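You operate a simulated robot arm through the tools that you are given. There is no shell and no other tool.

You are at the controls of a simulated robot arm. One attempt, no reset.

## Task
Wipe the air pot's rim, shut the lid and tighten both clamps.
Fine: Use the white pad before the lid comes down and put it back. Leave the valves open. What is to be rubbed or washed off counts as gone when no trace of it is left.

It is judged by the outcome, as a careful person would: the job done as asked, and still so three seconds after it is handed in. It fails if anything else is knocked over, pushed out of place, dropped, spilled or broken. A push-on lid holds only when it is set on centred and level and pressed home; a screw cap is set on level and turned clockwise until tight.

## Robot
A 6-joint arm with a two-finger parallel gripper, fixed in place. Base frame: the origin is on the floor under the middle of its stand, x ahead of it, y to its left, z up; the work surface is at about z = 860. Units: mm, rad, N and s.
With the tool pointing down near the work surface it reaches from about 360 to 760 mm from the base axis. Its first joint turns from -1.152 to 1.152 rad. Payload 2.45 kg.
Tool frame: the origin (TCP) lies between the finger pads and is the grasp point; the fingertips stand 24 mm ahead of it; z points along the fingers, y is the line along which they close. The gripper opens to 68 mm. The fingers are 17 mm wide and 10 mm thick; the gripper's body (40 by 70 mm) begins 41 mm behind the TCP.
Orientation is told as [roll, pitch, yaw] about the base's x, y, z axes, in that order, counted from this pose: with the fingers straight down and closing along the base's y, the tool's x points along the base's -x, its y along +y and its z along -z.

## Interface
- The arm moves only by the tool arm_command. Its argument "targets" is a list of rows, each a list of 7 numbers: the gripper command, from -1 (fully open) to 1 (shut), values between in proportion, then the shift along the tool's x, y, z in mm, then the turn, a rotation vector about the tool's x, y, z in rad. In form: [[hand, x, y, z, ax, ay, az], ...]. A call has 1 to 20 rows; each row shifts and turns the commanded pose from where the row before left it, along the tool's axes as they then stand. A row lasts 0.2 s, in which the tool goes at most 50 mm and 0.15 rad; a call with a longer step from one row to the next is refused whole, and so is a gripper value outside its range. A pose out of reach is approached as far as the arm can. The call stops where the force on the tool passes 50 N (or 10 N more than at its start, if that is more) or the arm is blocked; 0.2 s more then pass. The fingers move at their own pace (about 108 mm/s each) and stop on an object; they squeeze with about 31 N. The grip force told is the motor's: it shows also when the fingers shut on nothing. Time passes only in rows, and 0.2 s behind the last, so rows that do not move let the fingers close. It gives the time, the measured TCP pose, the force on the tool (base axes), the opening and the grip force at its end, in the units of the frame above (readings bear some noise), with the torque about the TCP (base axes, N m) and any sound that the robot's microphone picked up, and new pictures: "views" is both (left out), scene, wrist or none.
- Cameras (640 x 400 px; columns grow to the right, rows downward): "scene" is fixed at [195.3, 448, 1481.5]; the picture's right is [-0.36, -0.93, 0.00], its down [-0.38, 0.15, -0.91] and it looks along [0.85, -0.32, -0.41] (base axes); focal length 214 px, centre (320, 200). "wrist" rides on the gripper at [84, 11, -75] in the tool frame; the picture's right is [-0.13, 0.99, 0.00], its down [-0.60, -0.08, -0.79] and it looks along [-0.79, -0.10, 0.61] (tool axes); focal length 251 px, centre (320, 200). There is no depth. A picture from a camera that has moved, and an enlarged one, comes with that camera's place and axes in the base frame and with its lens.
- zoom(camera, box): a new picture of the part [left, top, right, bottom] of that camera's present view, enlarged. No time passes.
- sign_off(): hands the job in; it is judged then, once.

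Places have to be worked out from the pictures, the camera data and where the tool is seen. Open the gripper and draw the arm clear of the work before you hand the job in, unless the task says otherwise.

The tools are called after "Request:" as a command line: name --pt "numbers of a row" for each row, then --argument value for the rest, lists and objects as JSON in quotes. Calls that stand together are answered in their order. arm_command: Moves the arm, as the interface text tells. Its arguments: {"type":"object","properties":{"targets":{"type":"array"},"views":{"type":"string","enum":["both","scene","wrist","none"]}},"required":["targets"]} The other tools are called the same way: zoom (camera, box) takes an enlarged picture of a part of a camera's view; sign_off () hands the job in.

At the start:

```text
time: 0.0
tool_pos: [313.3, 394.0, 1389.9]
orientation: [0.001, 0.0, 0.0]
force: [-0.6, 0.8, 0.1]
wrist_torque: [0.02, -0.02, 0.01]
opening: 68.2
finger_force: 0.0
```

scene: 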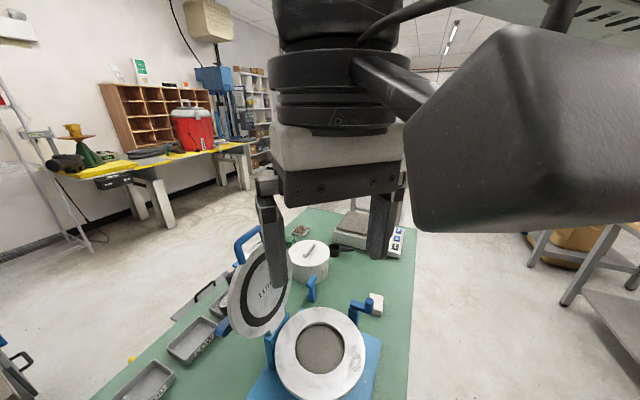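
wrist: 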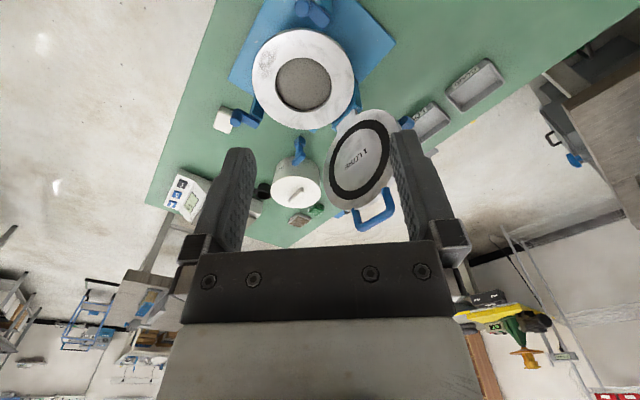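

The pictures show the air-entrainment pot with a hinged/open lid, blue clamps, and a white pad beside it. I'll look closer before moving.

Request:
zoom --camera "scene" --box '[200, 220, 440, 400]'

Request:
zoom --camera "wrist" --box '[200, 0, 440, 150]'

Request:
zoom --camera "wrist" --box '[140, 90, 440, 250]'

```text
2.22 times, centred on (320, 310) of scene
camera zoom: at [195.3, 448.0, 1481.5], right [-0.36, -0.93, 0.0], down [-0.38, 0.15, -0.91], along [0.85, -0.32, -0.41], focal length 477 px, centre (320, -44)
```

zoom: 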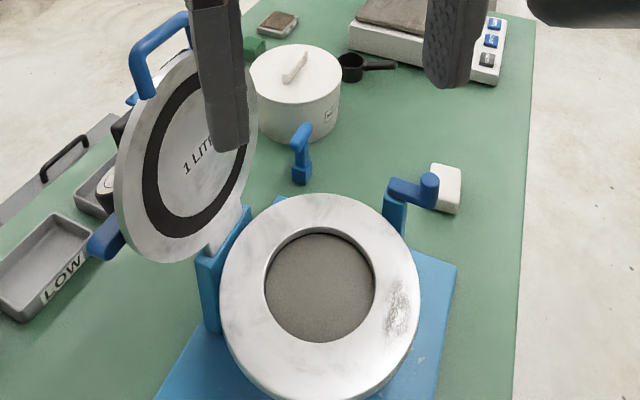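

```text
2.67 times, centred on (320, 75) of wrist
camera zoom: at [228.9, 404.5, 1465.3], right [0.13, 0.99, 0.0], down [0.6, -0.08, 0.79], along [0.79, -0.1, -0.61], focal length 670 px, centre (320, 533)
```

zoom: 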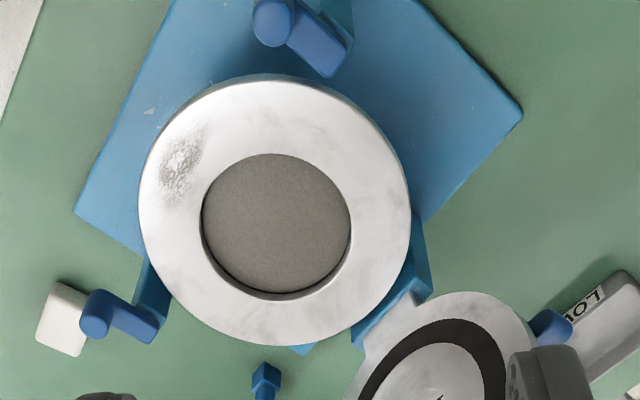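

```text
2.13 times, centred on (290, 170) of wrist
camera zoom: at [228.9, 404.5, 1465.3], right [0.13, 0.99, 0.0], down [0.6, -0.08, 0.79], along [0.79, -0.1, -0.61], focal length 536 px, centre (384, 264)
```

zoom: 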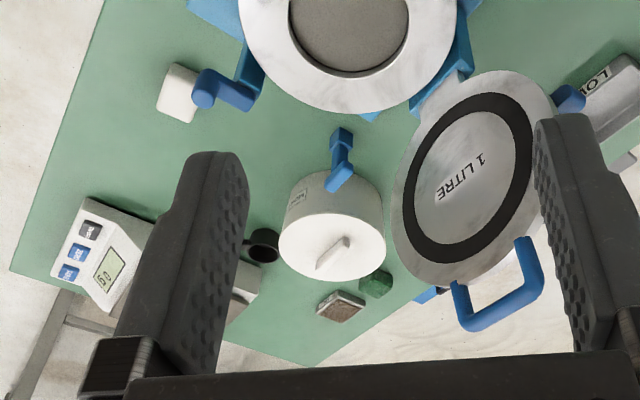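

Rough triangulation puts the pot rim near (506, 333, 928), the pad near (600, 96), and the lid handle near (653, 460, 1177). I'll move down and to the right to get a better baseline and refine these.

Request:
arm_command --pt "-1 -5 -35 30 0 0 0" --pt "-1 -5 -35 30 0 0 0" --pt "-1 -5 -35 30 0 0 0" --pt "-1 -5 -35 30 0 0 0" --pt "-1 -5 -35 30 0 0 0" --pt "-1 0 0 0 0 0 0" --views "both"

```text
time: 1.4
tool_pos: [338.7, 220.5, 1236.2]
orientation: [0.002, -0.001, 0.0]
force: [0.5, 0.8, 0.0]
wrist_torque: [0.04, 0.02, 0.02]
opening: 68.2
finger_force: 0.0
camera wrist: at [255.0, 231.0, 1311.4], right [0.13, 0.99, 0.0], down [0.6, -0.08, 0.79], along [0.79, -0.1, -0.61], focal length 251 px, centre (320, 200)
```

scene: 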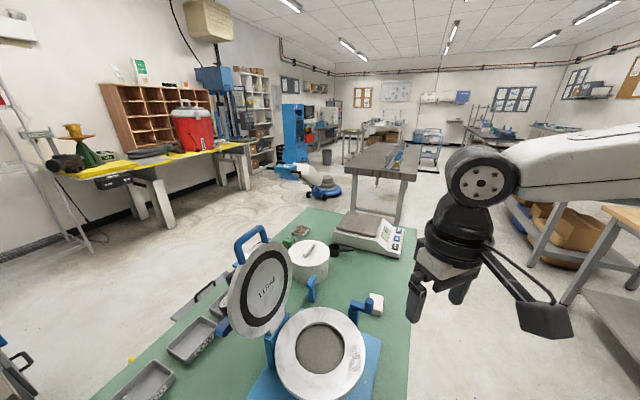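
wrist: 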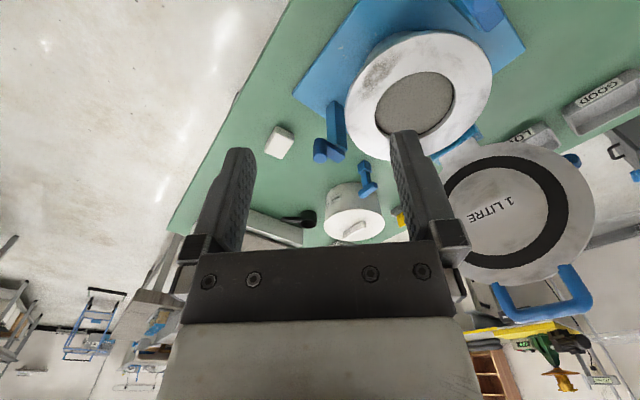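

Request:
zoom --camera "scene" --box '[200, 200, 440, 400]'

Request:
zoom --camera "wrist" --box '[240, 0, 640, 250]'

Request:
zoom --camera "wrist" --box '[240, 0, 540, 190]'

```text
2.00 times, centred on (320, 300) of scene
camera zoom: at [195.3, 448.0, 1481.5], right [-0.36, -0.93, 0.0], down [-0.38, 0.15, -0.91], along [0.85, -0.32, -0.41], focal length 429 px, centre (320, 0)
```

zoom: 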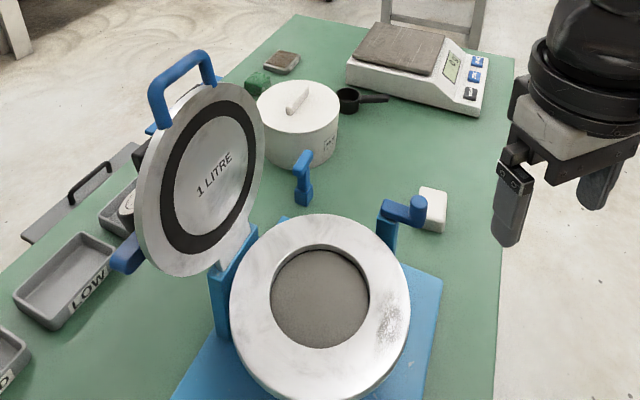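

```text
1.60 times, centred on (440, 125) of wrist
camera zoom: at [255.0, 231.0, 1311.4], right [0.13, 0.99, 0.0], down [0.6, -0.08, 0.79], along [0.79, -0.1, -0.61], focal length 402 px, centre (128, 320)
```

zoom: 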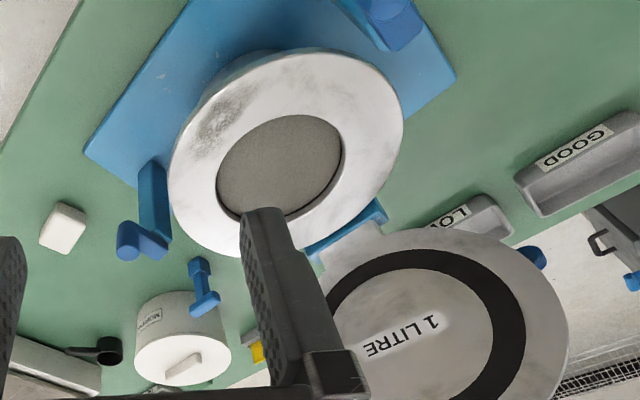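

```text
2.11 times, centred on (390, 95) of wrist
camera zoom: at [255.0, 231.0, 1311.4], right [0.13, 0.99, 0.0], down [0.6, -0.08, 0.79], along [0.79, -0.1, -0.61], focal length 529 px, centre (173, 421)
```

zoom: 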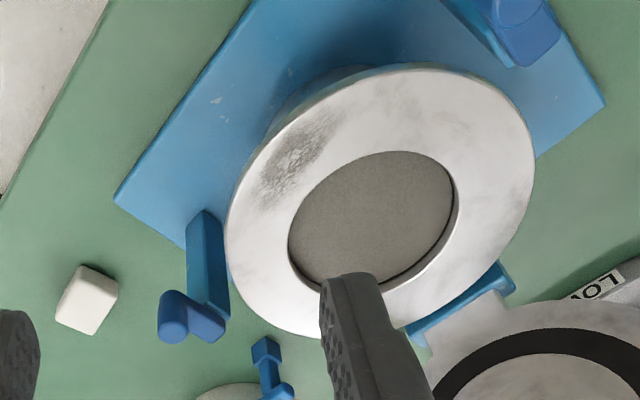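

Wider-baseline estimates: rim centre ≈ (481, 343, 972), outer radius ≈ 103. Pad top ≈ (601, 98, 878), clamp‑1 knob ≈ (507, 201, 1026), lid centre ≈ (573, 434, 1104), handle bar ≈ (593, 452, 1234). I'll go over the pad at a safe height to see it up close.

Request:
arm_command --pt "-1 -43 -20 8 0 0 0" --pt "-1 -43 -20 8 0 0 0" --pt "-1 -43 -20 8 0 0 0" --pt "-1 -43 -20 8 0 0 0" --pt "-1 -43 -20 8 0 0 0" --pt "-1 -43 -20 8 0 0 0" --pt "-1 0 0 40 0 0 0" --pt "-1 0 0 40 0 0 0" --pt "-1 0 0 40 0 0 0" --pt "-1 0 0 30 0 0 0" --pt "-1 0 0 0 0 0 0" --views "both"

```text
time: 3.8
tool_pos: [597.6, 97.0, 1039.0]
orientation: [0.002, 0.001, 0.0]
force: [0.8, 0.3, 0.4]
wrist_torque: [0.03, 0.04, 0.0]
opening: 67.9
finger_force: 0.0
camera wrist: at [513.9, 107.9, 1114.9], right [0.13, 0.99, 0.0], down [0.6, -0.08, 0.79], along [0.79, -0.1, -0.61], focal length 251 px, centre (320, 200)
```

scene: 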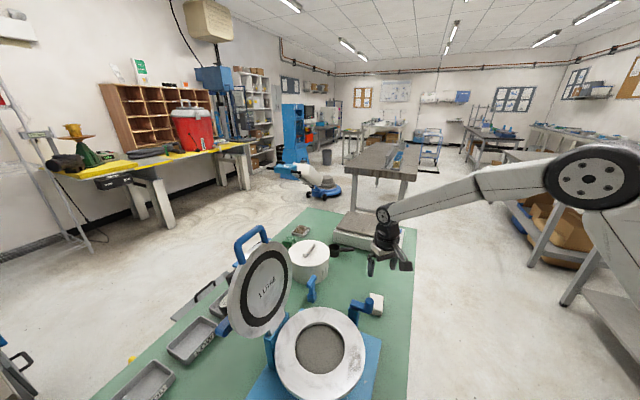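
wrist: 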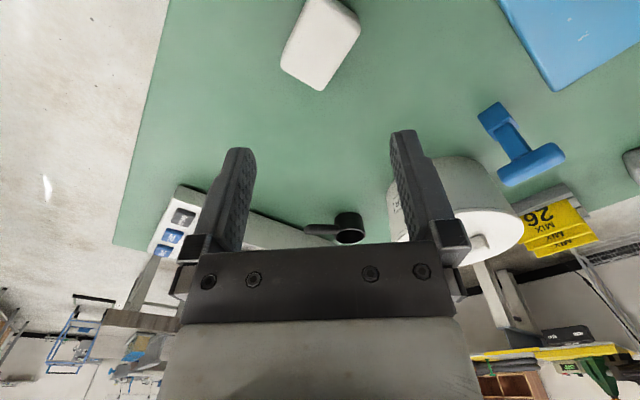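

The pad is visible between the fingers, slightly rotated. I'll zoom on it for its size and angle.

Request:
zoom --camera "wrist" --box '[240, 0, 400, 100]'

Request:
zoom --camera "scene" --box '[330, 250, 430, 330]'

```text
4.00 times, centred on (320, 50) of wrist
camera zoom: at [513.9, 107.9, 1114.9], right [0.13, 0.99, 0.0], down [0.6, -0.08, 0.79], along [0.79, -0.1, -0.61], focal length 1006 px, centre (320, 800)
```

zoom: 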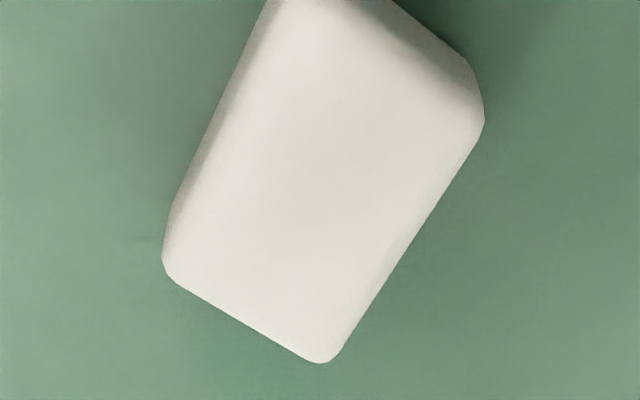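

```text
5.00 times, centred on (380, 290) of scene
camera zoom: at [195.3, 448.0, 1481.5], right [-0.36, -0.93, 0.0], down [-0.38, 0.15, -0.91], along [0.85, -0.32, -0.41], focal length 1072 px, centre (20, -250)
```

zoom: 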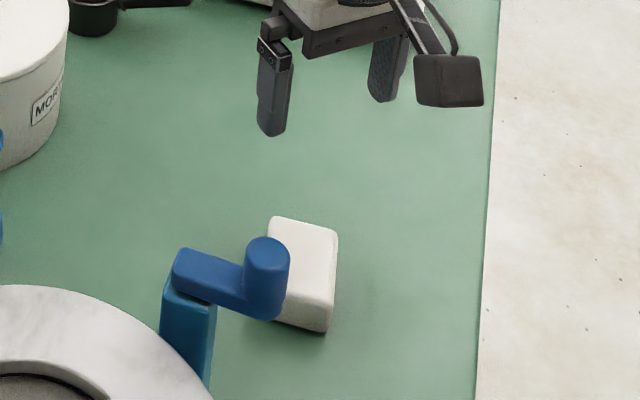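

The pad measures about 43×61 mm, with its long axis at roughly 140° in base and its centre near (605, 96). Before grasping I'll look at clamp 1 up close, since it stands near the path and I need to know how it works.

Request:
arm_command --pt "-1 0 0 -45 0 0 0" --pt "-1 0 0 -45 0 0 0" --pt "-1 40 23 0 0 0 0" --pt "-1 40 23 0 0 0 0" --pt "-1 40 23 0 0 0 0" --pt "-1 40 23 0 0 0 0" --pt "-1 0 0 0 0 0 0" --views "both"

```text
time: 5.4
tool_pos: [433.5, 191.6, 1129.4]
orientation: [0.002, 0.001, 0.0]
force: [0.6, -0.2, 0.5]
wrist_torque: [0.02, 0.01, -0.02]
opening: 68.1
finger_force: 0.1
camera wrist: at [349.1, 202.0, 1205.6], right [0.13, 0.99, 0.0], down [0.6, -0.08, 0.79], along [0.79, -0.1, -0.61], focal length 251 px, centre (320, 200)
```

scene: 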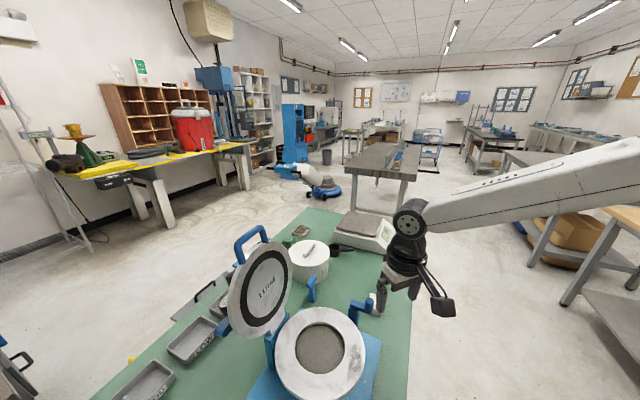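
wrist: 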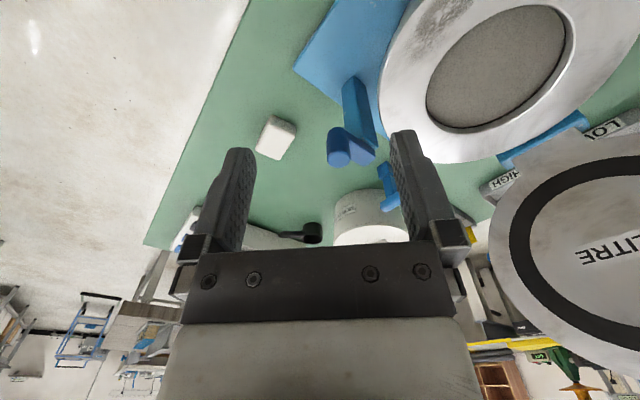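

Request:
zoom --camera "wrist" --box '[230, 50, 430, 190]'

Request:
zoom --camera "wrist" --box '[360, 0, 600, 170]'

```text
2.86 times, centred on (330, 120) of wrist
camera zoom: at [349.1, 202.0, 1205.6], right [0.13, 0.99, 0.0], down [0.6, -0.08, 0.79], along [0.79, -0.1, -0.61], focal length 718 px, centre (291, 429)
```

zoom: 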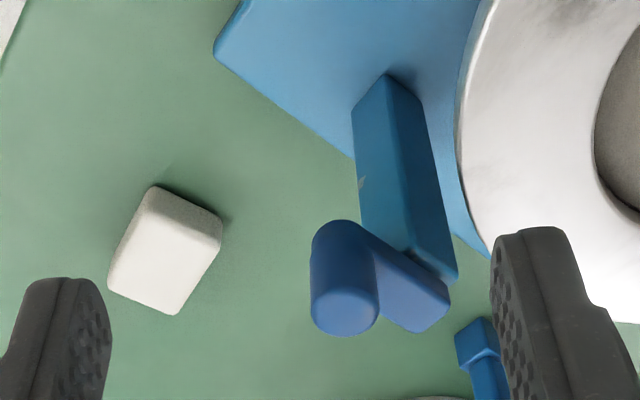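

```text
2.35 times, centred on (480, 85) of wrist
camera zoom: at [349.1, 202.0, 1205.6], right [0.13, 0.99, 0.0], down [0.6, -0.08, 0.79], along [0.79, -0.1, -0.61], focal length 592 px, centre (-56, 471)
```

zoom: 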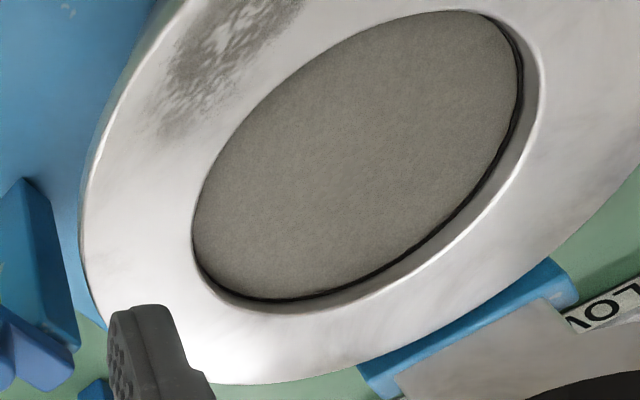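

Each clamp is a square post with an arm on top that ends in a vertical knob: arm end ≈ (538, 229, 1010), knob top ≈ (512, 199, 1035). To keep the camera housing clear of it I'll grip the pad along its long axis, yaw ≈ +50°. I'll move over the pad, rotate and go lower.

Request:
arm_command --pt "-1 -34.5 -19.1 0 0 0 0" --pt "-1 -34.5 -19.1 0 0 0 0" --pt "-1 -34.5 -19.1 0 0 0 0" --pt "-1 -34.5 -19.1 0 0 0 0" --pt "-1 -34.5 -19.1 0 0 0 0" --pt "-1 0 0 0 0 0 -0.1463" --pt "-1 0 0 0 0 0 -0.1463" --pt "-1 0 0 0 0 0 -0.1463" --pt "-1 0 0 0 0 0 -0.1463" --pt "-1 0 0 0 0 0 -0.1463" --pt "-1 0 0 0 0 0 -0.1463" --pt "-1 0 0 43 0 0 0" --pt "-1 0 0 43 0 0 0" --pt "-1 0 0 43 0 0 0" --pt "-1 0 0 0 0 0 0" --views "both"

```text
time: 8.6
tool_pos: [607.0, 96.8, 1005.3]
orientation: [-0.001, -0.001, 0.877]
force: [0.3, 0.6, 1.4]
wrist_torque: [0.01, -0.02, 0.0]
opening: 67.9
finger_force: 0.0
camera wrist: at [545.7, 39.3, 1079.9], right [-0.68, 0.73, 0.0], down [0.45, 0.41, 0.79], along [0.58, 0.54, -0.61], focal length 251 px, centre (320, 200)
```

scene: 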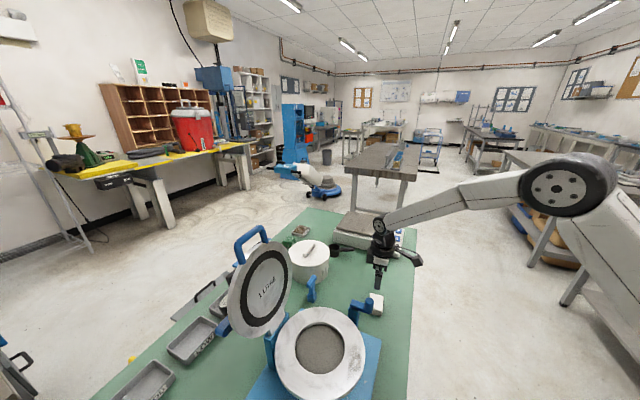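
wrist: 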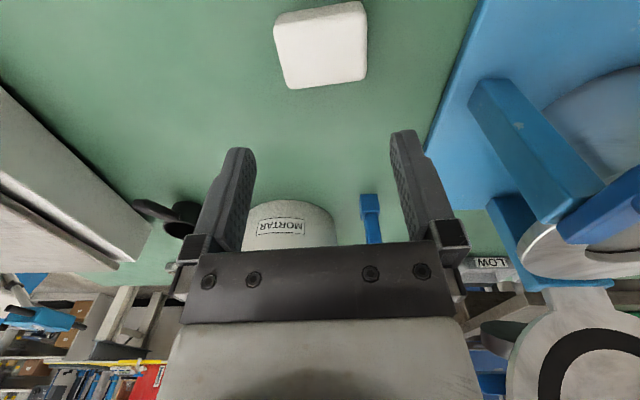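

The pad now shows lined up with the fingers. I'll zoom for exact edges.

Request:
zoom --camera "wrist" --box '[240, 0, 400, 100]'

Request:
zoom --camera "scene" --box '[330, 240, 430, 320]'

Request:
zoom --camera "wrist" --box '[420, 0, 640, 300]'

```text
4.00 times, centred on (320, 50) of wrist
camera zoom: at [545.7, 39.3, 1079.9], right [-0.68, 0.73, 0.0], down [0.45, 0.41, 0.79], along [0.58, 0.54, -0.61], focal length 1006 px, centre (320, 800)
```

zoom: 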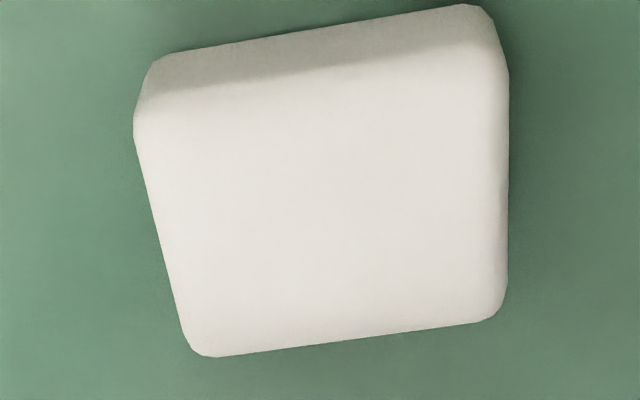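

```text
5.00 times, centred on (380, 280) of scene
camera zoom: at [195.3, 448.0, 1481.5], right [-0.36, -0.93, 0.0], down [-0.38, 0.15, -0.91], along [0.85, -0.32, -0.41], focal length 1072 px, centre (20, -200)
```

zoom: 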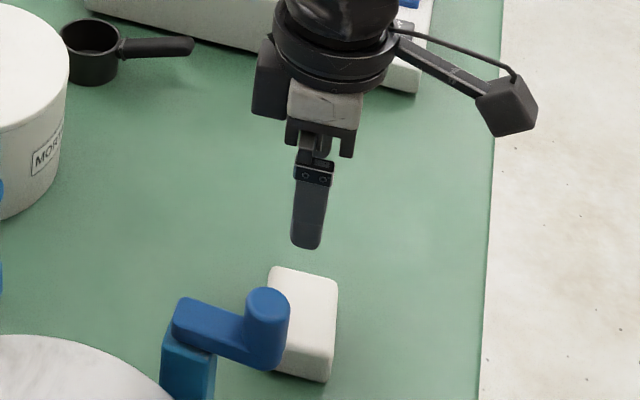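

```text
1.33 times, centred on (530, 150) of wrist
camera zoom: at [545.7, 39.3, 1079.9], right [-0.68, 0.73, 0.0], down [0.45, 0.41, 0.79], along [0.58, 0.54, -0.61], focal length 335 px, centre (40, 267)
```

zoom: 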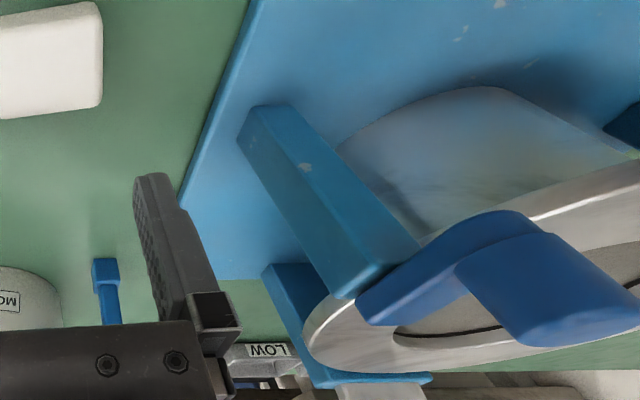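

In tool coordinates the pad spans about y −28…+34 and x −18…+24 with the edges aligned, so I need to shift about +3 mm in y. I'll lower to 50 mm above it and re-check.

Request:
arm_command --pt "-1 1 1.5 35 0 0 0" --pt "-1 1 1.6 35 0 0 0" --pt "-1 0 0 0 0 0 0" --views "both"

```text
time: 9.4
tool_pos: [603.0, 98.9, 933.7]
orientation: [0.001, -0.002, 0.878]
force: [-1.1, -0.3, 0.0]
wrist_torque: [0.01, 0.02, -0.03]
opening: 68.0
finger_force: 0.1
camera wrist: at [541.6, 39.8, 1009.0], right [-0.68, 0.73, 0.0], down [0.45, 0.41, 0.79], along [0.58, 0.54, -0.61], focal length 251 px, centre (320, 200)
```

scene: 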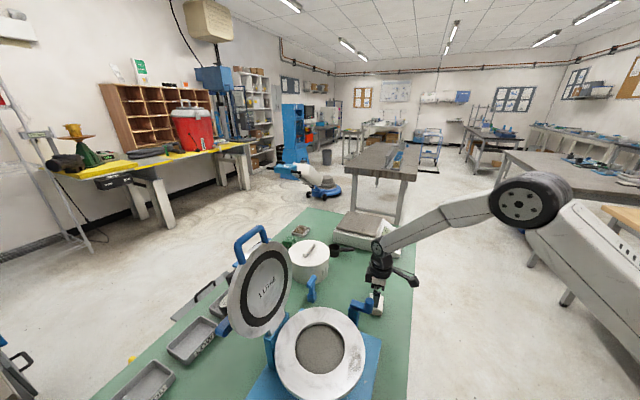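
wrist: 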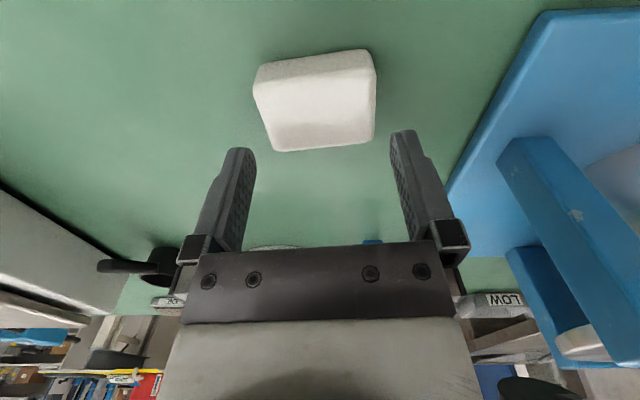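

Request:
zoom --camera "wrist" --box '[220, 30, 420, 170]'

Request:
zoom --camera "scene" --box '[330, 240, 430, 320]'

```text
2.86 times, centred on (320, 100) of wrist
camera zoom: at [541.6, 39.8, 1009.0], right [-0.68, 0.73, 0.0], down [0.45, 0.41, 0.79], along [0.58, 0.54, -0.61], focal length 718 px, centre (320, 486)
```

zoom: 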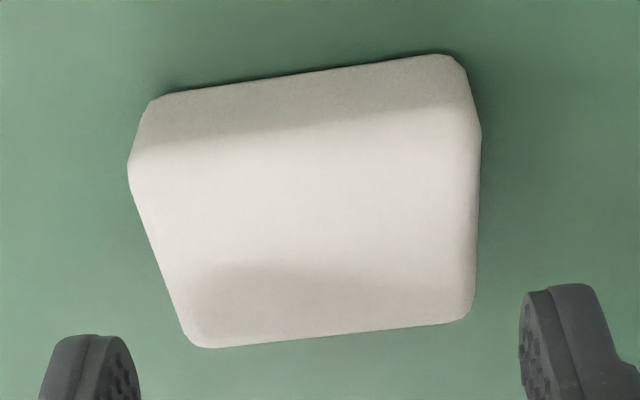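

```text
5.00 times, centred on (380, 280) of scene
camera zoom: at [195.3, 448.0, 1481.5], right [-0.36, -0.93, 0.0], down [-0.38, 0.15, -0.91], along [0.85, -0.32, -0.41], focal length 1072 px, centre (20, -200)
```

zoom: 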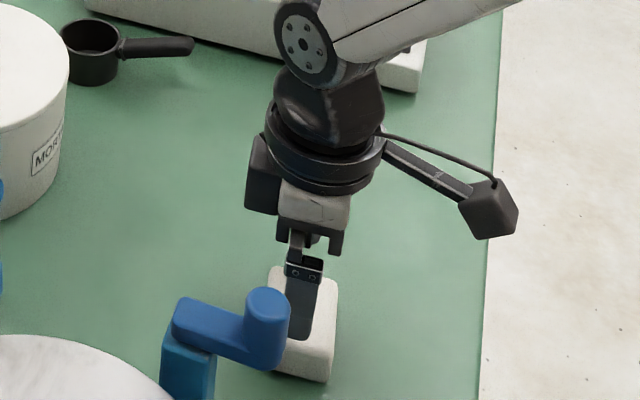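

The pad is now centred between the fingers: about 60×42×26 mm, offset under 1 mm. I'll descend to TCP z ≈ 894, so the tips are about 9 mm above its underside, and close.

Request:
arm_command --pt "-1 0 0 20 0 0 0" --pt "-1 0 0 19.5 0 0 0" --pt "-1 0 0 0 0 0 0" --pt "1 0 0 0 0 0 0" --pt "1 0 0 0 0 0 0" --pt "1 0 0 0 0 0 0" --views "both"

```text
time: 10.8
tool_pos: [603.5, 97.1, 893.1]
orientation: [0.0, 0.001, 0.879]
force: [0.7, -0.2, -0.2]
wrist_torque: [-0.03, -0.01, -0.04]
opening: 63.4
finger_force: 30.8
camera wrist: at [542.1, 39.5, 968.2], right [-0.68, 0.73, 0.0], down [0.45, 0.41, 0.79], along [0.58, 0.54, -0.61], focal length 251 px, centre (320, 200)
```

scene: 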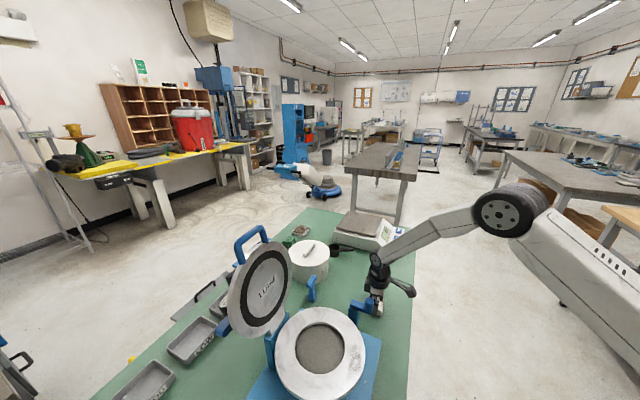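
wrist: 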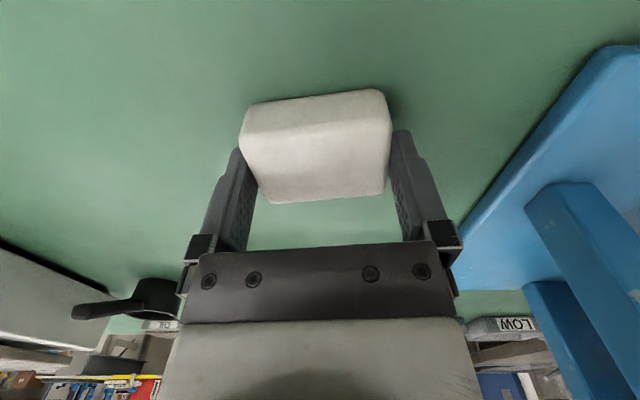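

The pad is gripped: opening 63.4 mm, home pose TCP (603.5, 97.1, 893.1), yaw 0.879. I'll lift it high and carry it over clamp 1 to above the dirty patch on the rim at about (435, 284).

Request:
arm_command --pt "1 0 0 -20 0 0 0" --pt "1 0 0 -45 0 0 0" --pt "1 0 0 -45 0 0 0" --pt "1 0 0 -45 0 0 0" --pt "1 0 0 -45 0 0 0" --pt "1 0 0 -45 0 0 0" --pt "1 -6.3 41.5 0 0 0 0" --pt "1 -6.3 41.5 0 0 0 0" --pt "1 -6.3 41.5 0 0 0 0" --pt "1 -6.3 41.5 0 0 0 0" --pt "1 -6.3 41.5 0 0 0 0" --pt "1 -6.3 41.4 0 0 0 0" --pt "1 0 0 0 0 0 0" --views "both"

```text
time: 13.6
tool_pos: [436.9, 281.4, 1135.4]
orientation: [-0.001, -0.003, 0.879]
force: [-0.2, 0.8, -0.8]
wrist_torque: [0.0, 0.02, 0.03]
opening: 63.1
finger_force: 30.9
camera wrist: at [375.1, 223.3, 1211.6], right [-0.68, 0.73, 0.0], down [0.45, 0.41, 0.79], along [0.58, 0.54, -0.61], focal length 251 px, centre (320, 200)
```

scene: 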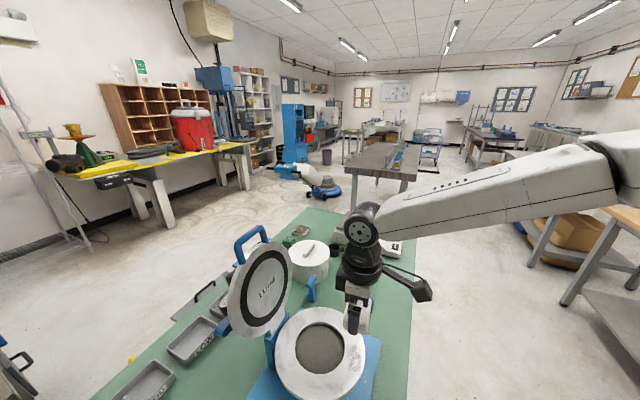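
wrist: 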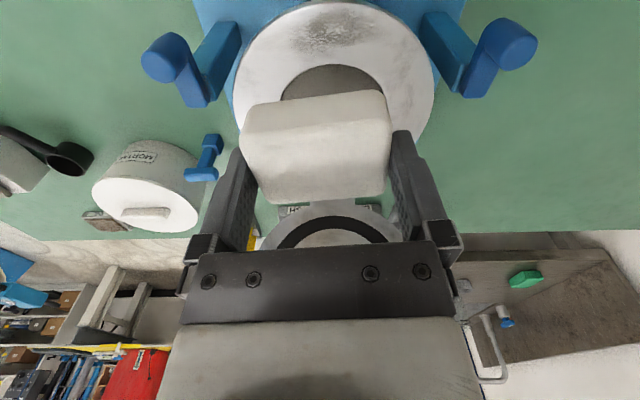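

Now both clamps and the dirt patch are visible symmetrically. I'll zoom in.

Request:
zoom --camera "wrist" --box '[220, 0, 450, 120]'

Request:
zoom --camera "wrist" --box '[130, 0, 290, 120]'

Request:
zoom --camera "wrist" --box '[400, 0, 560, 120]'

```text
2.78 times, centred on (335, 60) of wrist
camera zoom: at [375.1, 223.3, 1211.6], right [-0.68, 0.73, 0.0], down [0.45, 0.41, 0.79], along [0.58, 0.54, -0.61], focal length 700 px, centre (278, 590)
```

zoom: 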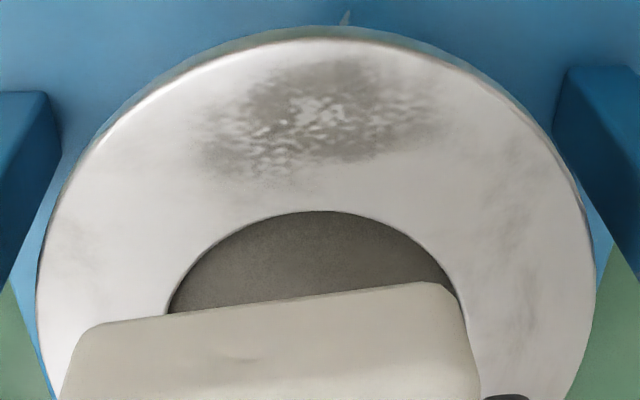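

```text
3.33 times, centred on (210, 60) of wrist
camera zoom: at [375.1, 223.3, 1211.6], right [-0.68, 0.73, 0.0], down [0.45, 0.41, 0.79], along [0.58, 0.54, -0.61], focal length 838 px, centre (687, 667)
```

zoom: 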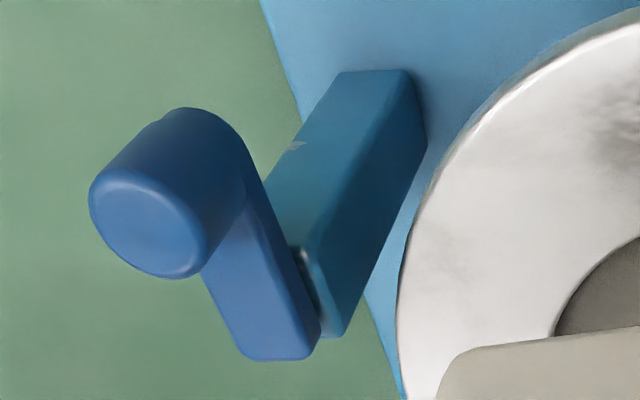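

```text
3.33 times, centred on (480, 60) of wrist
camera zoom: at [375.1, 223.3, 1211.6], right [-0.68, 0.73, 0.0], down [0.45, 0.41, 0.79], along [0.58, 0.54, -0.61], focal length 838 px, centre (-213, 667)
```

zoom: 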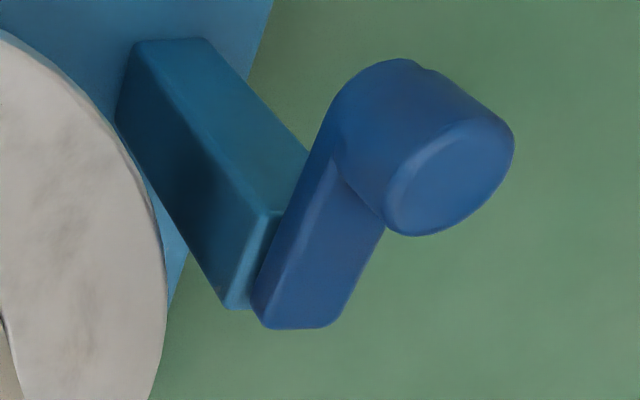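

The dirt patch spans roughly ±40 mm tangentially and 58–93 mm radially around the rim's 225° side, and the pad covers that radial width. I'll lower the pad near the rim over the patch centre (≈ (427, 288)) and approach contact gently.

Request:
arm_command --pt "1 0.5 6.2 30 0 0 0" --pt "1 0.5 6.3 40 0 0 0" --pt "1 0 0 35 0 0 0" --pt "1 0 0 10 0 0 0" --pt "1 0 0 5 0 0 0" --pt "1 0 0 0 0 0 0" --views "both"

```text
time: 15.0
tool_pos: [427.9, 292.5, 1020.6]
orientation: [-0.001, -0.007, 0.876]
force: [-5.9, -3.2, 28.9]
wrist_torque: [-0.36, 0.45, 0.09]
opening: 63.2
finger_force: 31.0
camera wrist: at [366.9, 234.5, 1095.6], right [-0.68, 0.73, 0.0], down [0.44, 0.41, 0.8], along [0.58, 0.54, -0.6], focal length 251 px, centre (320, 200)
```

scene: 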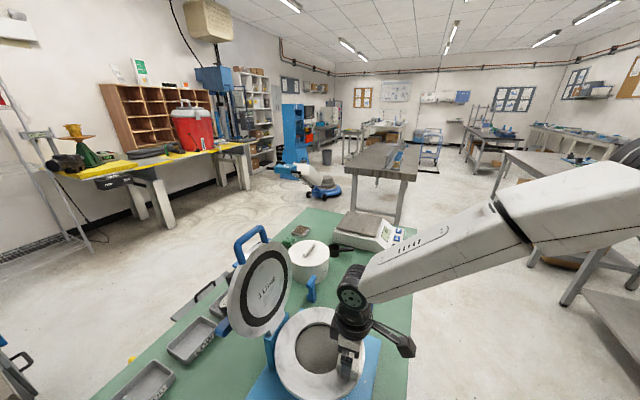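
wrist: 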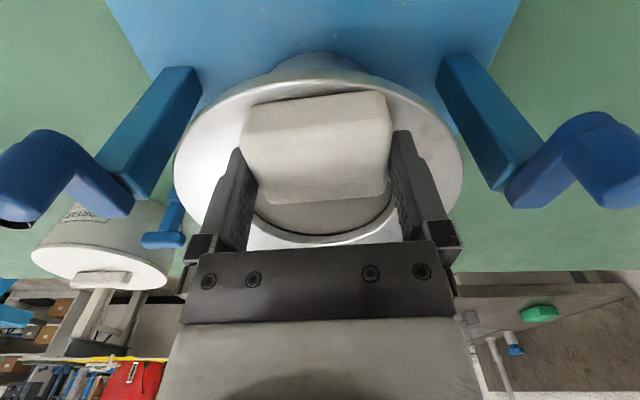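

Contact came earlier than estimated: the rim is at z ≈ 988 and the force is 29 N. I'll ease off to a light pressure and read it again.

Request:
arm_command --pt "1 0 0 -3 0 0 0" --pt "1 0 0 0 0 0 0" --views "none"

```text
time: 15.6
tool_pos: [428.7, 291.8, 1020.3]
orientation: [0.0, 0.0, 0.877]
force: [1.9, 1.9, 3.1]
wrist_torque: [0.12, -0.16, -0.01]
opening: 62.9
finger_force: 30.7
```

Light contact is at TCP z ≈ 1020.4. I'll press about 1 mm more and wipe tangentially back and forth at three radial offsets.

Request:
arm_command --pt "1 0 0 1 0 0 0" --pt "1 0 -20 0 0 0 0" --pt "1 0 -16 0 0 0 0" --pt "1 0 24 0 0 0 0" --pt "1 0 24 0 0 0 0" --pt "1 0 24 0 0 0 0" --pt "1 8 0 0 0 0 0" --pt "1 0 -24 0 0 0 0" --pt "1 0 -24 0 0 0 0" --pt "1 0 -24 0 0 0 0" --pt "1 8 0 0 0 0 0" --pt "1 0 24 0 0 0 0" --pt "1 0 24 0 0 0 0" --pt "1 0 24 0 0 0 0" --pt "1 0 -24 0 0 0 0" --pt "1 0 -12 0 0 0 0" --views "both"

```text
time: 19.0
tool_pos: [416.9, 279.6, 1019.8]
orientation: [0.002, -0.003, 0.876]
force: [-17.2, 14.3, 26.4]
wrist_torque: [0.63, 0.49, 0.1]
opening: 63.3
finger_force: 31.4
camera wrist: at [353.5, 222.0, 1095.2], right [-0.68, 0.73, 0.0], down [0.45, 0.41, 0.79], along [0.58, 0.54, -0.61], focal length 251 px, centre (320, 200)
```

scene: 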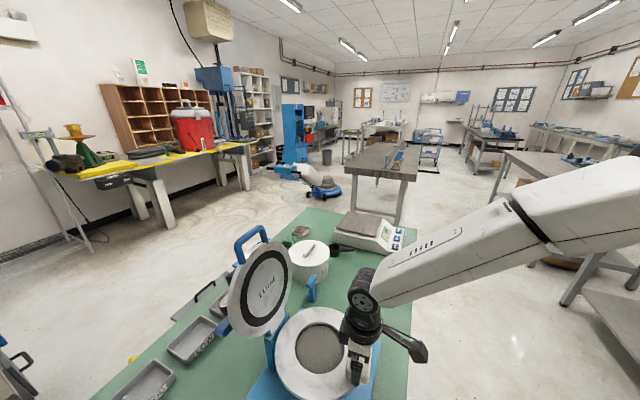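
wrist: 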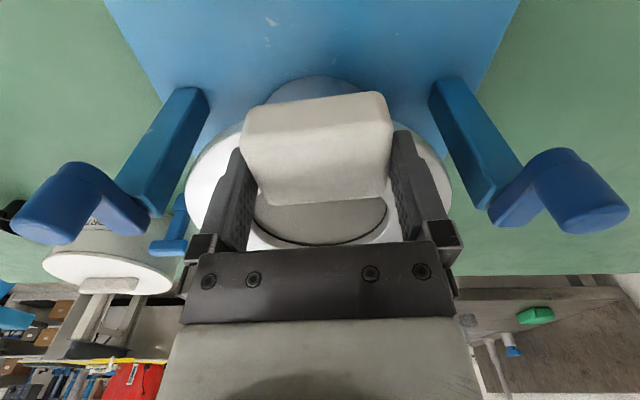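

The force readings show firm rubbing (26 N normal). I'll lift straight up and check the rim.

Request:
arm_command --pt "1 0 0 -20 0 0 0" --pt "1 0 0 -45 0 0 0" --pt "1 0 0 -45 0 0 0" --pt "1 0 0 0 0 0 0" --views "both"

```text
time: 20.0
tool_pos: [417.0, 278.6, 1129.6]
orientation: [0.002, 0.0, 0.88]
force: [0.0, -0.5, -0.3]
wrist_torque: [-0.02, 0.05, -0.03]
opening: 63.1
finger_force: 30.8
camera wrist: at [354.7, 220.7, 1204.5], right [-0.68, 0.73, 0.0], down [0.45, 0.41, 0.79], along [0.58, 0.54, -0.61], focal length 251 px, centre (320, 200)
```

scene: 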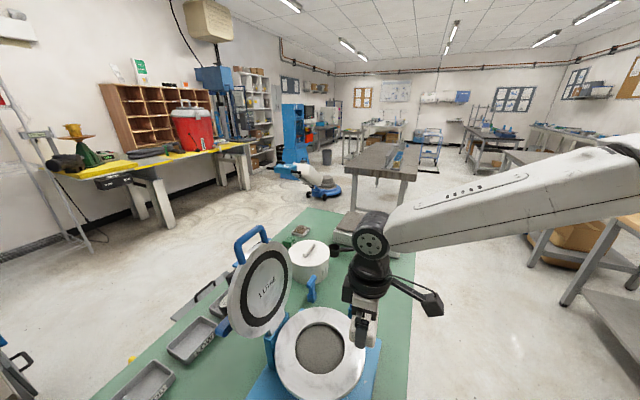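
wrist: 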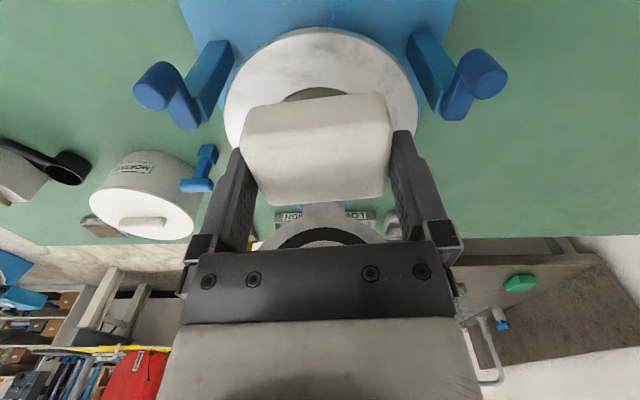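

Request:
zoom --camera "wrist" --box '[210, 15, 430, 145]'

Request:
zoom --camera "scene" --box '[250, 290, 390, 400]'

```text
2.91 times, centred on (320, 80) of wrist
camera zoom: at [354.7, 220.7, 1204.5], right [-0.68, 0.73, 0.0], down [0.45, 0.41, 0.79], along [0.58, 0.54, -0.61], focal length 731 px, centre (320, 549)
```

zoom: 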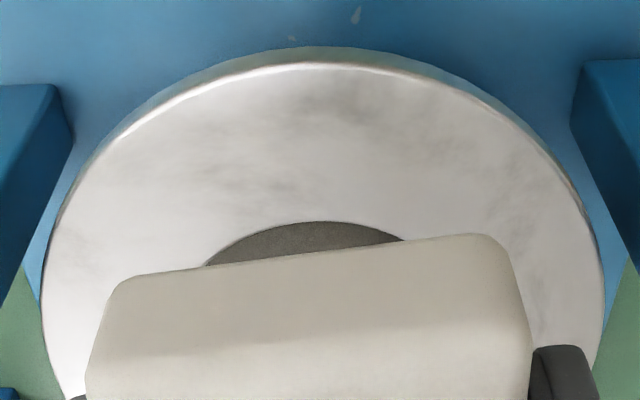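

```text
3.64 times, centred on (320, 345) of scene
camera zoom: at [195.3, 448.0, 1481.5], right [-0.36, -0.93, 0.0], down [-0.38, 0.15, -0.91], along [0.85, -0.32, -0.41], focal length 780 px, centre (320, -327)
```

zoom: 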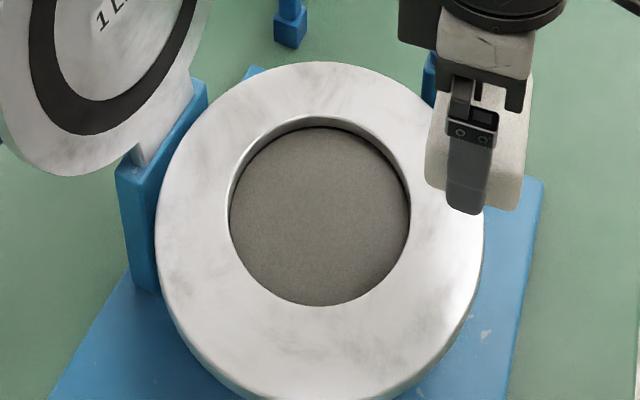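

The grit is gone. What's left looks like the casting's marbled shading, as elsewhere on the ring. To be sure, I'll make a second pass over the whole patch including its edges, then compare.

Request:
arm_command --pt "1 -10 0 40 0 0 0" --pt "1 0 0 40 0 0 0" --pt "1 0 0 25 0 0 0" --pt "1 0 0 3 0 0 0" --pt "1 0 0 2.2 0 0 0" --pt "1 0 0 0 0 0 0" --views "none"

```text
time: 21.4
tool_pos: [422.9, 287.7, 1020.5]
orientation: [0.0, -0.002, 0.878]
force: [0.1, 0.5, 0.0]
wrist_torque: [0.0, -0.01, 0.03]
opening: 63.2
finger_force: 31.4
```

Request:
arm_command --pt "1 0 0 2 0 0 0" --pt "1 0 -20 0 0 0 0" --pt "1 -6 -20 0 0 0 0" --pt "1 6 24 0 0 0 0" --pt "1 0 24 0 0 0 0" --pt "1 -6 24 0 0 0 0" --pt "1 0 12 0 0 0 0" --pt "1 12 -24 0 0 0 0" --pt "1 0 -24 0 0 0 0" --pt "1 0 -24 0 0 0 0" --pt "1 0 -10 0 0 0 0" --pt "1 -8 0 0 0 0 0" --pt "1 8 12 0 0 0 0" --pt "1 -16 12 0 0 0 0" --pt "1 16 12 0 0 0 0" --pt "1 -16 12 0 0 0 0" --pt "1 16 12 0 0 0 0" --pt "1 -16 12 0 0 0 0" --pt "1 8 -16 0 0 0 0" --pt "1 0 -16 0 0 0 0" --views "none"

Request:
arm_command --pt "1 0 0 -20 0 0 0" --pt "1 10 0 -45 0 0 0" --pt "1 10 0 -45 0 0 0" --pt "1 0 0 0 0 0 0" --views "both"

```text
time: 25.6
tool_pos: [423.9, 288.8, 1019.1]
orientation: [-0.001, -0.003, 0.878]
force: [-0.1, 0.0, -1.7]
wrist_torque: [-0.01, 0.01, 0.04]
opening: 63.3
finger_force: 31.0
```

```text
time: 26.6
tool_pos: [411.4, 274.3, 1127.2]
orientation: [0.0, 0.0, 0.877]
force: [0.0, 0.0, -1.0]
wrist_torque: [-0.03, 0.02, 0.01]
opening: 63.2
finger_force: 31.8
camera wrist: at [350.1, 215.7, 1202.3], right [-0.68, 0.73, 0.0], down [0.45, 0.41, 0.79], along [0.58, 0.54, -0.61], focal length 251 px, centre (320, 200)
```

scene: 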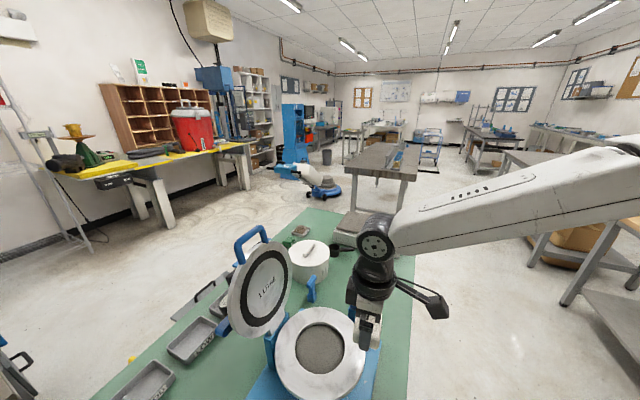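
wrist: 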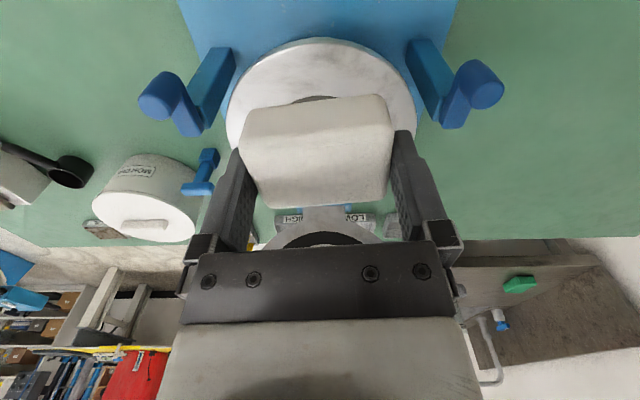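

Request:
zoom --camera "wrist" --box '[210, 25, 430, 155]'

Request:
zoom --camera "wrist" --box '[210, 80, 430, 270]'

Request:
zoom --camera "scene" --box '[320, 270, 400, 360]'

```text
2.91 times, centred on (320, 90) of wrist
camera zoom: at [350.1, 215.7, 1202.3], right [-0.68, 0.73, 0.0], down [0.45, 0.41, 0.79], along [0.58, 0.54, -0.61], focal length 731 px, centre (320, 520)
```

zoom: 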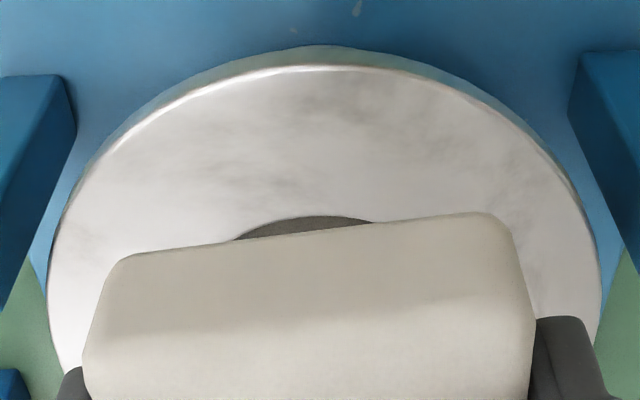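

```text
2.11 times, centred on (320, 175) of wrist
camera zoom: at [350.1, 215.7, 1202.3], right [-0.68, 0.73, 0.0], down [0.45, 0.41, 0.79], along [0.58, 0.54, -0.61], focal length 529 px, centre (320, 253)
```

zoom: 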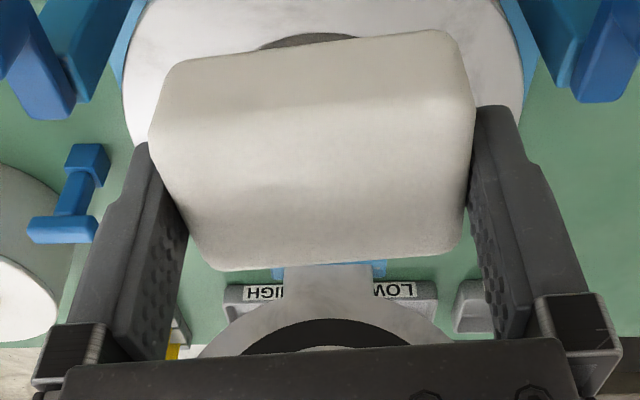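

```text
4.44 times, centred on (360, 315) of scene
camera zoom: at [195.3, 448.0, 1481.5], right [-0.36, -0.93, 0.0], down [-0.38, 0.15, -0.91], along [0.85, -0.32, -0.41], focal length 953 px, centre (142, -311)
```

zoom: 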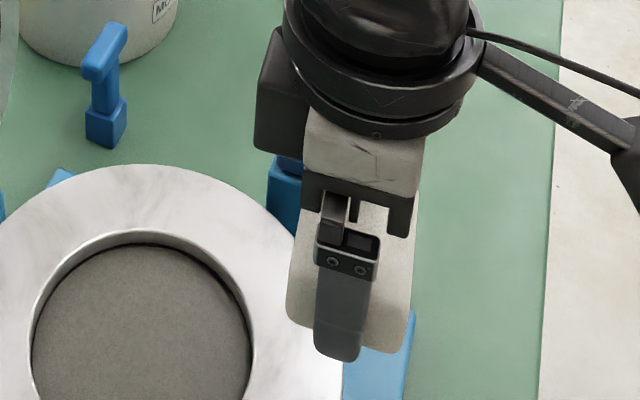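

The shading is unchanged between passes, so it's just the metal's texture and the dirt is gone. Now I'll carry the pad back to its home pose above (603.5, 97.1).

Request:
arm_command --pt "1 2.3 -43.5 0 0 0 0" --pt "1 2.3 -43.5 0 0 0 0" --pt "1 2.3 -43.5 0 0 0 0" --pt "1 2.3 -43.5 0 0 0 0" --pt "1 2.3 -43.5 0 0 0 0" --pt "1 2.4 -43.5 0 0 0 0" --pt "1 0 0 45 0 0 0" --pt "1 0 0 45 0 0 0" --pt "1 0 0 45 0 0 0" --pt "1 0 0 45 0 0 0" --pt "1 0 0 20 0 0 0" --pt "1 0 0 0 0 0 0" --views "both"

```text
time: 29.2
tool_pos: [602.1, 95.9, 926.1]
orientation: [0.0, -0.001, 0.877]
force: [-0.1, -0.6, 0.0]
wrist_torque: [0.0, 0.0, 0.02]
opening: 62.9
finger_force: 31.5
camera wrist: at [539.7, 38.5, 1001.7], right [-0.68, 0.73, 0.0], down [0.45, 0.41, 0.79], along [0.58, 0.54, -0.61], focal length 251 px, centre (320, 200)
```

scene: 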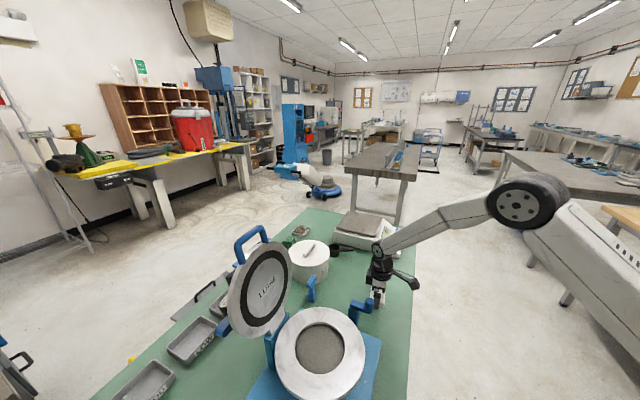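
wrist: 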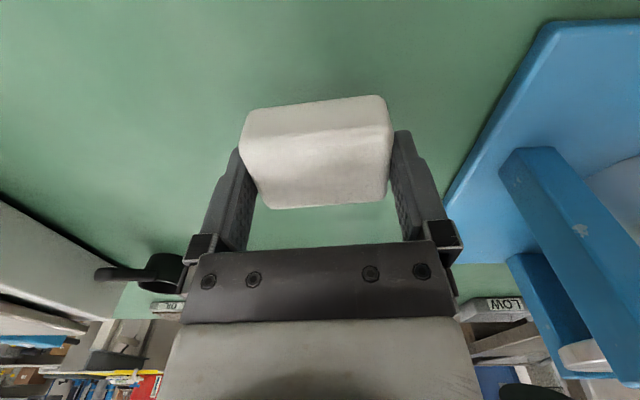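

Within about 2 mm of home. Now lower until the pad touches the table.

Request:
arm_command --pt "1 -1 0 24 0 0 0" --pt "1 0 0 6 0 0 0" --pt "1 0 0 2 0 0 0" --pt "1 0 0 0 0 0 0" --views "none"

```text
time: 30.2
tool_pos: [603.2, 96.9, 894.2]
orientation: [0.001, -0.002, 0.879]
force: [-0.7, -0.3, -1.5]
wrist_torque: [0.01, -0.03, 0.02]
opening: 63.4
finger_force: 31.3
```

Request:
arm_command --pt "1 0 0 2 0 0 0" --pt "1 0 0 0 0 0 0" --views "none"

```text
time: 30.8
tool_pos: [602.9, 98.5, 892.5]
orientation: [0.0, -0.001, 0.879]
force: [-0.1, 1.2, 1.0]
wrist_torque: [-0.04, 0.02, 0.02]
opening: 63.1
finger_force: 30.6
```

Request:
arm_command --pt "1 0 0 1.2 0 0 0" --pt "1 0 0 0 0 0 0" --views "none"

```text
time: 31.4
tool_pos: [601.4, 98.6, 892.3]
orientation: [0.002, -0.002, 0.878]
force: [0.1, 0.1, -0.1]
wrist_torque: [-0.03, 0.03, 0.01]
opening: 63.0
finger_force: 30.5
```

Request:
arm_command --pt "1 0 0 1.5 0 0 0" --pt "1 0 0 0 0 0 0" --views "wrist"

```text
time: 32.0
tool_pos: [603.3, 97.6, 892.3]
orientation: [0.0, -0.001, 0.878]
force: [0.8, -0.7, -0.7]
wrist_torque: [0.03, 0.02, 0.0]
opening: 63.2
finger_force: 30.5
camera wrist: at [541.1, 39.7, 966.7], right [-0.68, 0.73, 0.0], down [0.45, 0.41, 0.79], along [0.58, 0.54, -0.61], focal length 251 px, centre (320, 200)
```

wrist: 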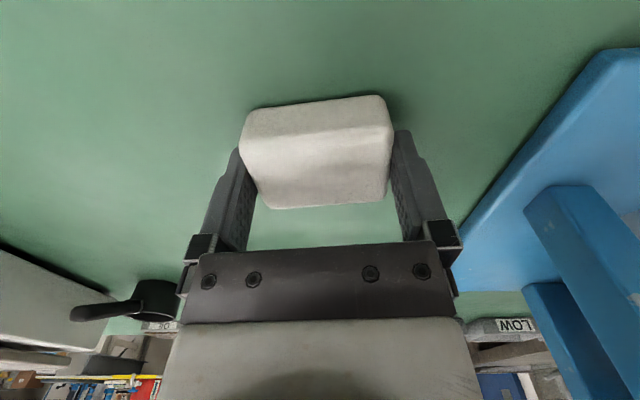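

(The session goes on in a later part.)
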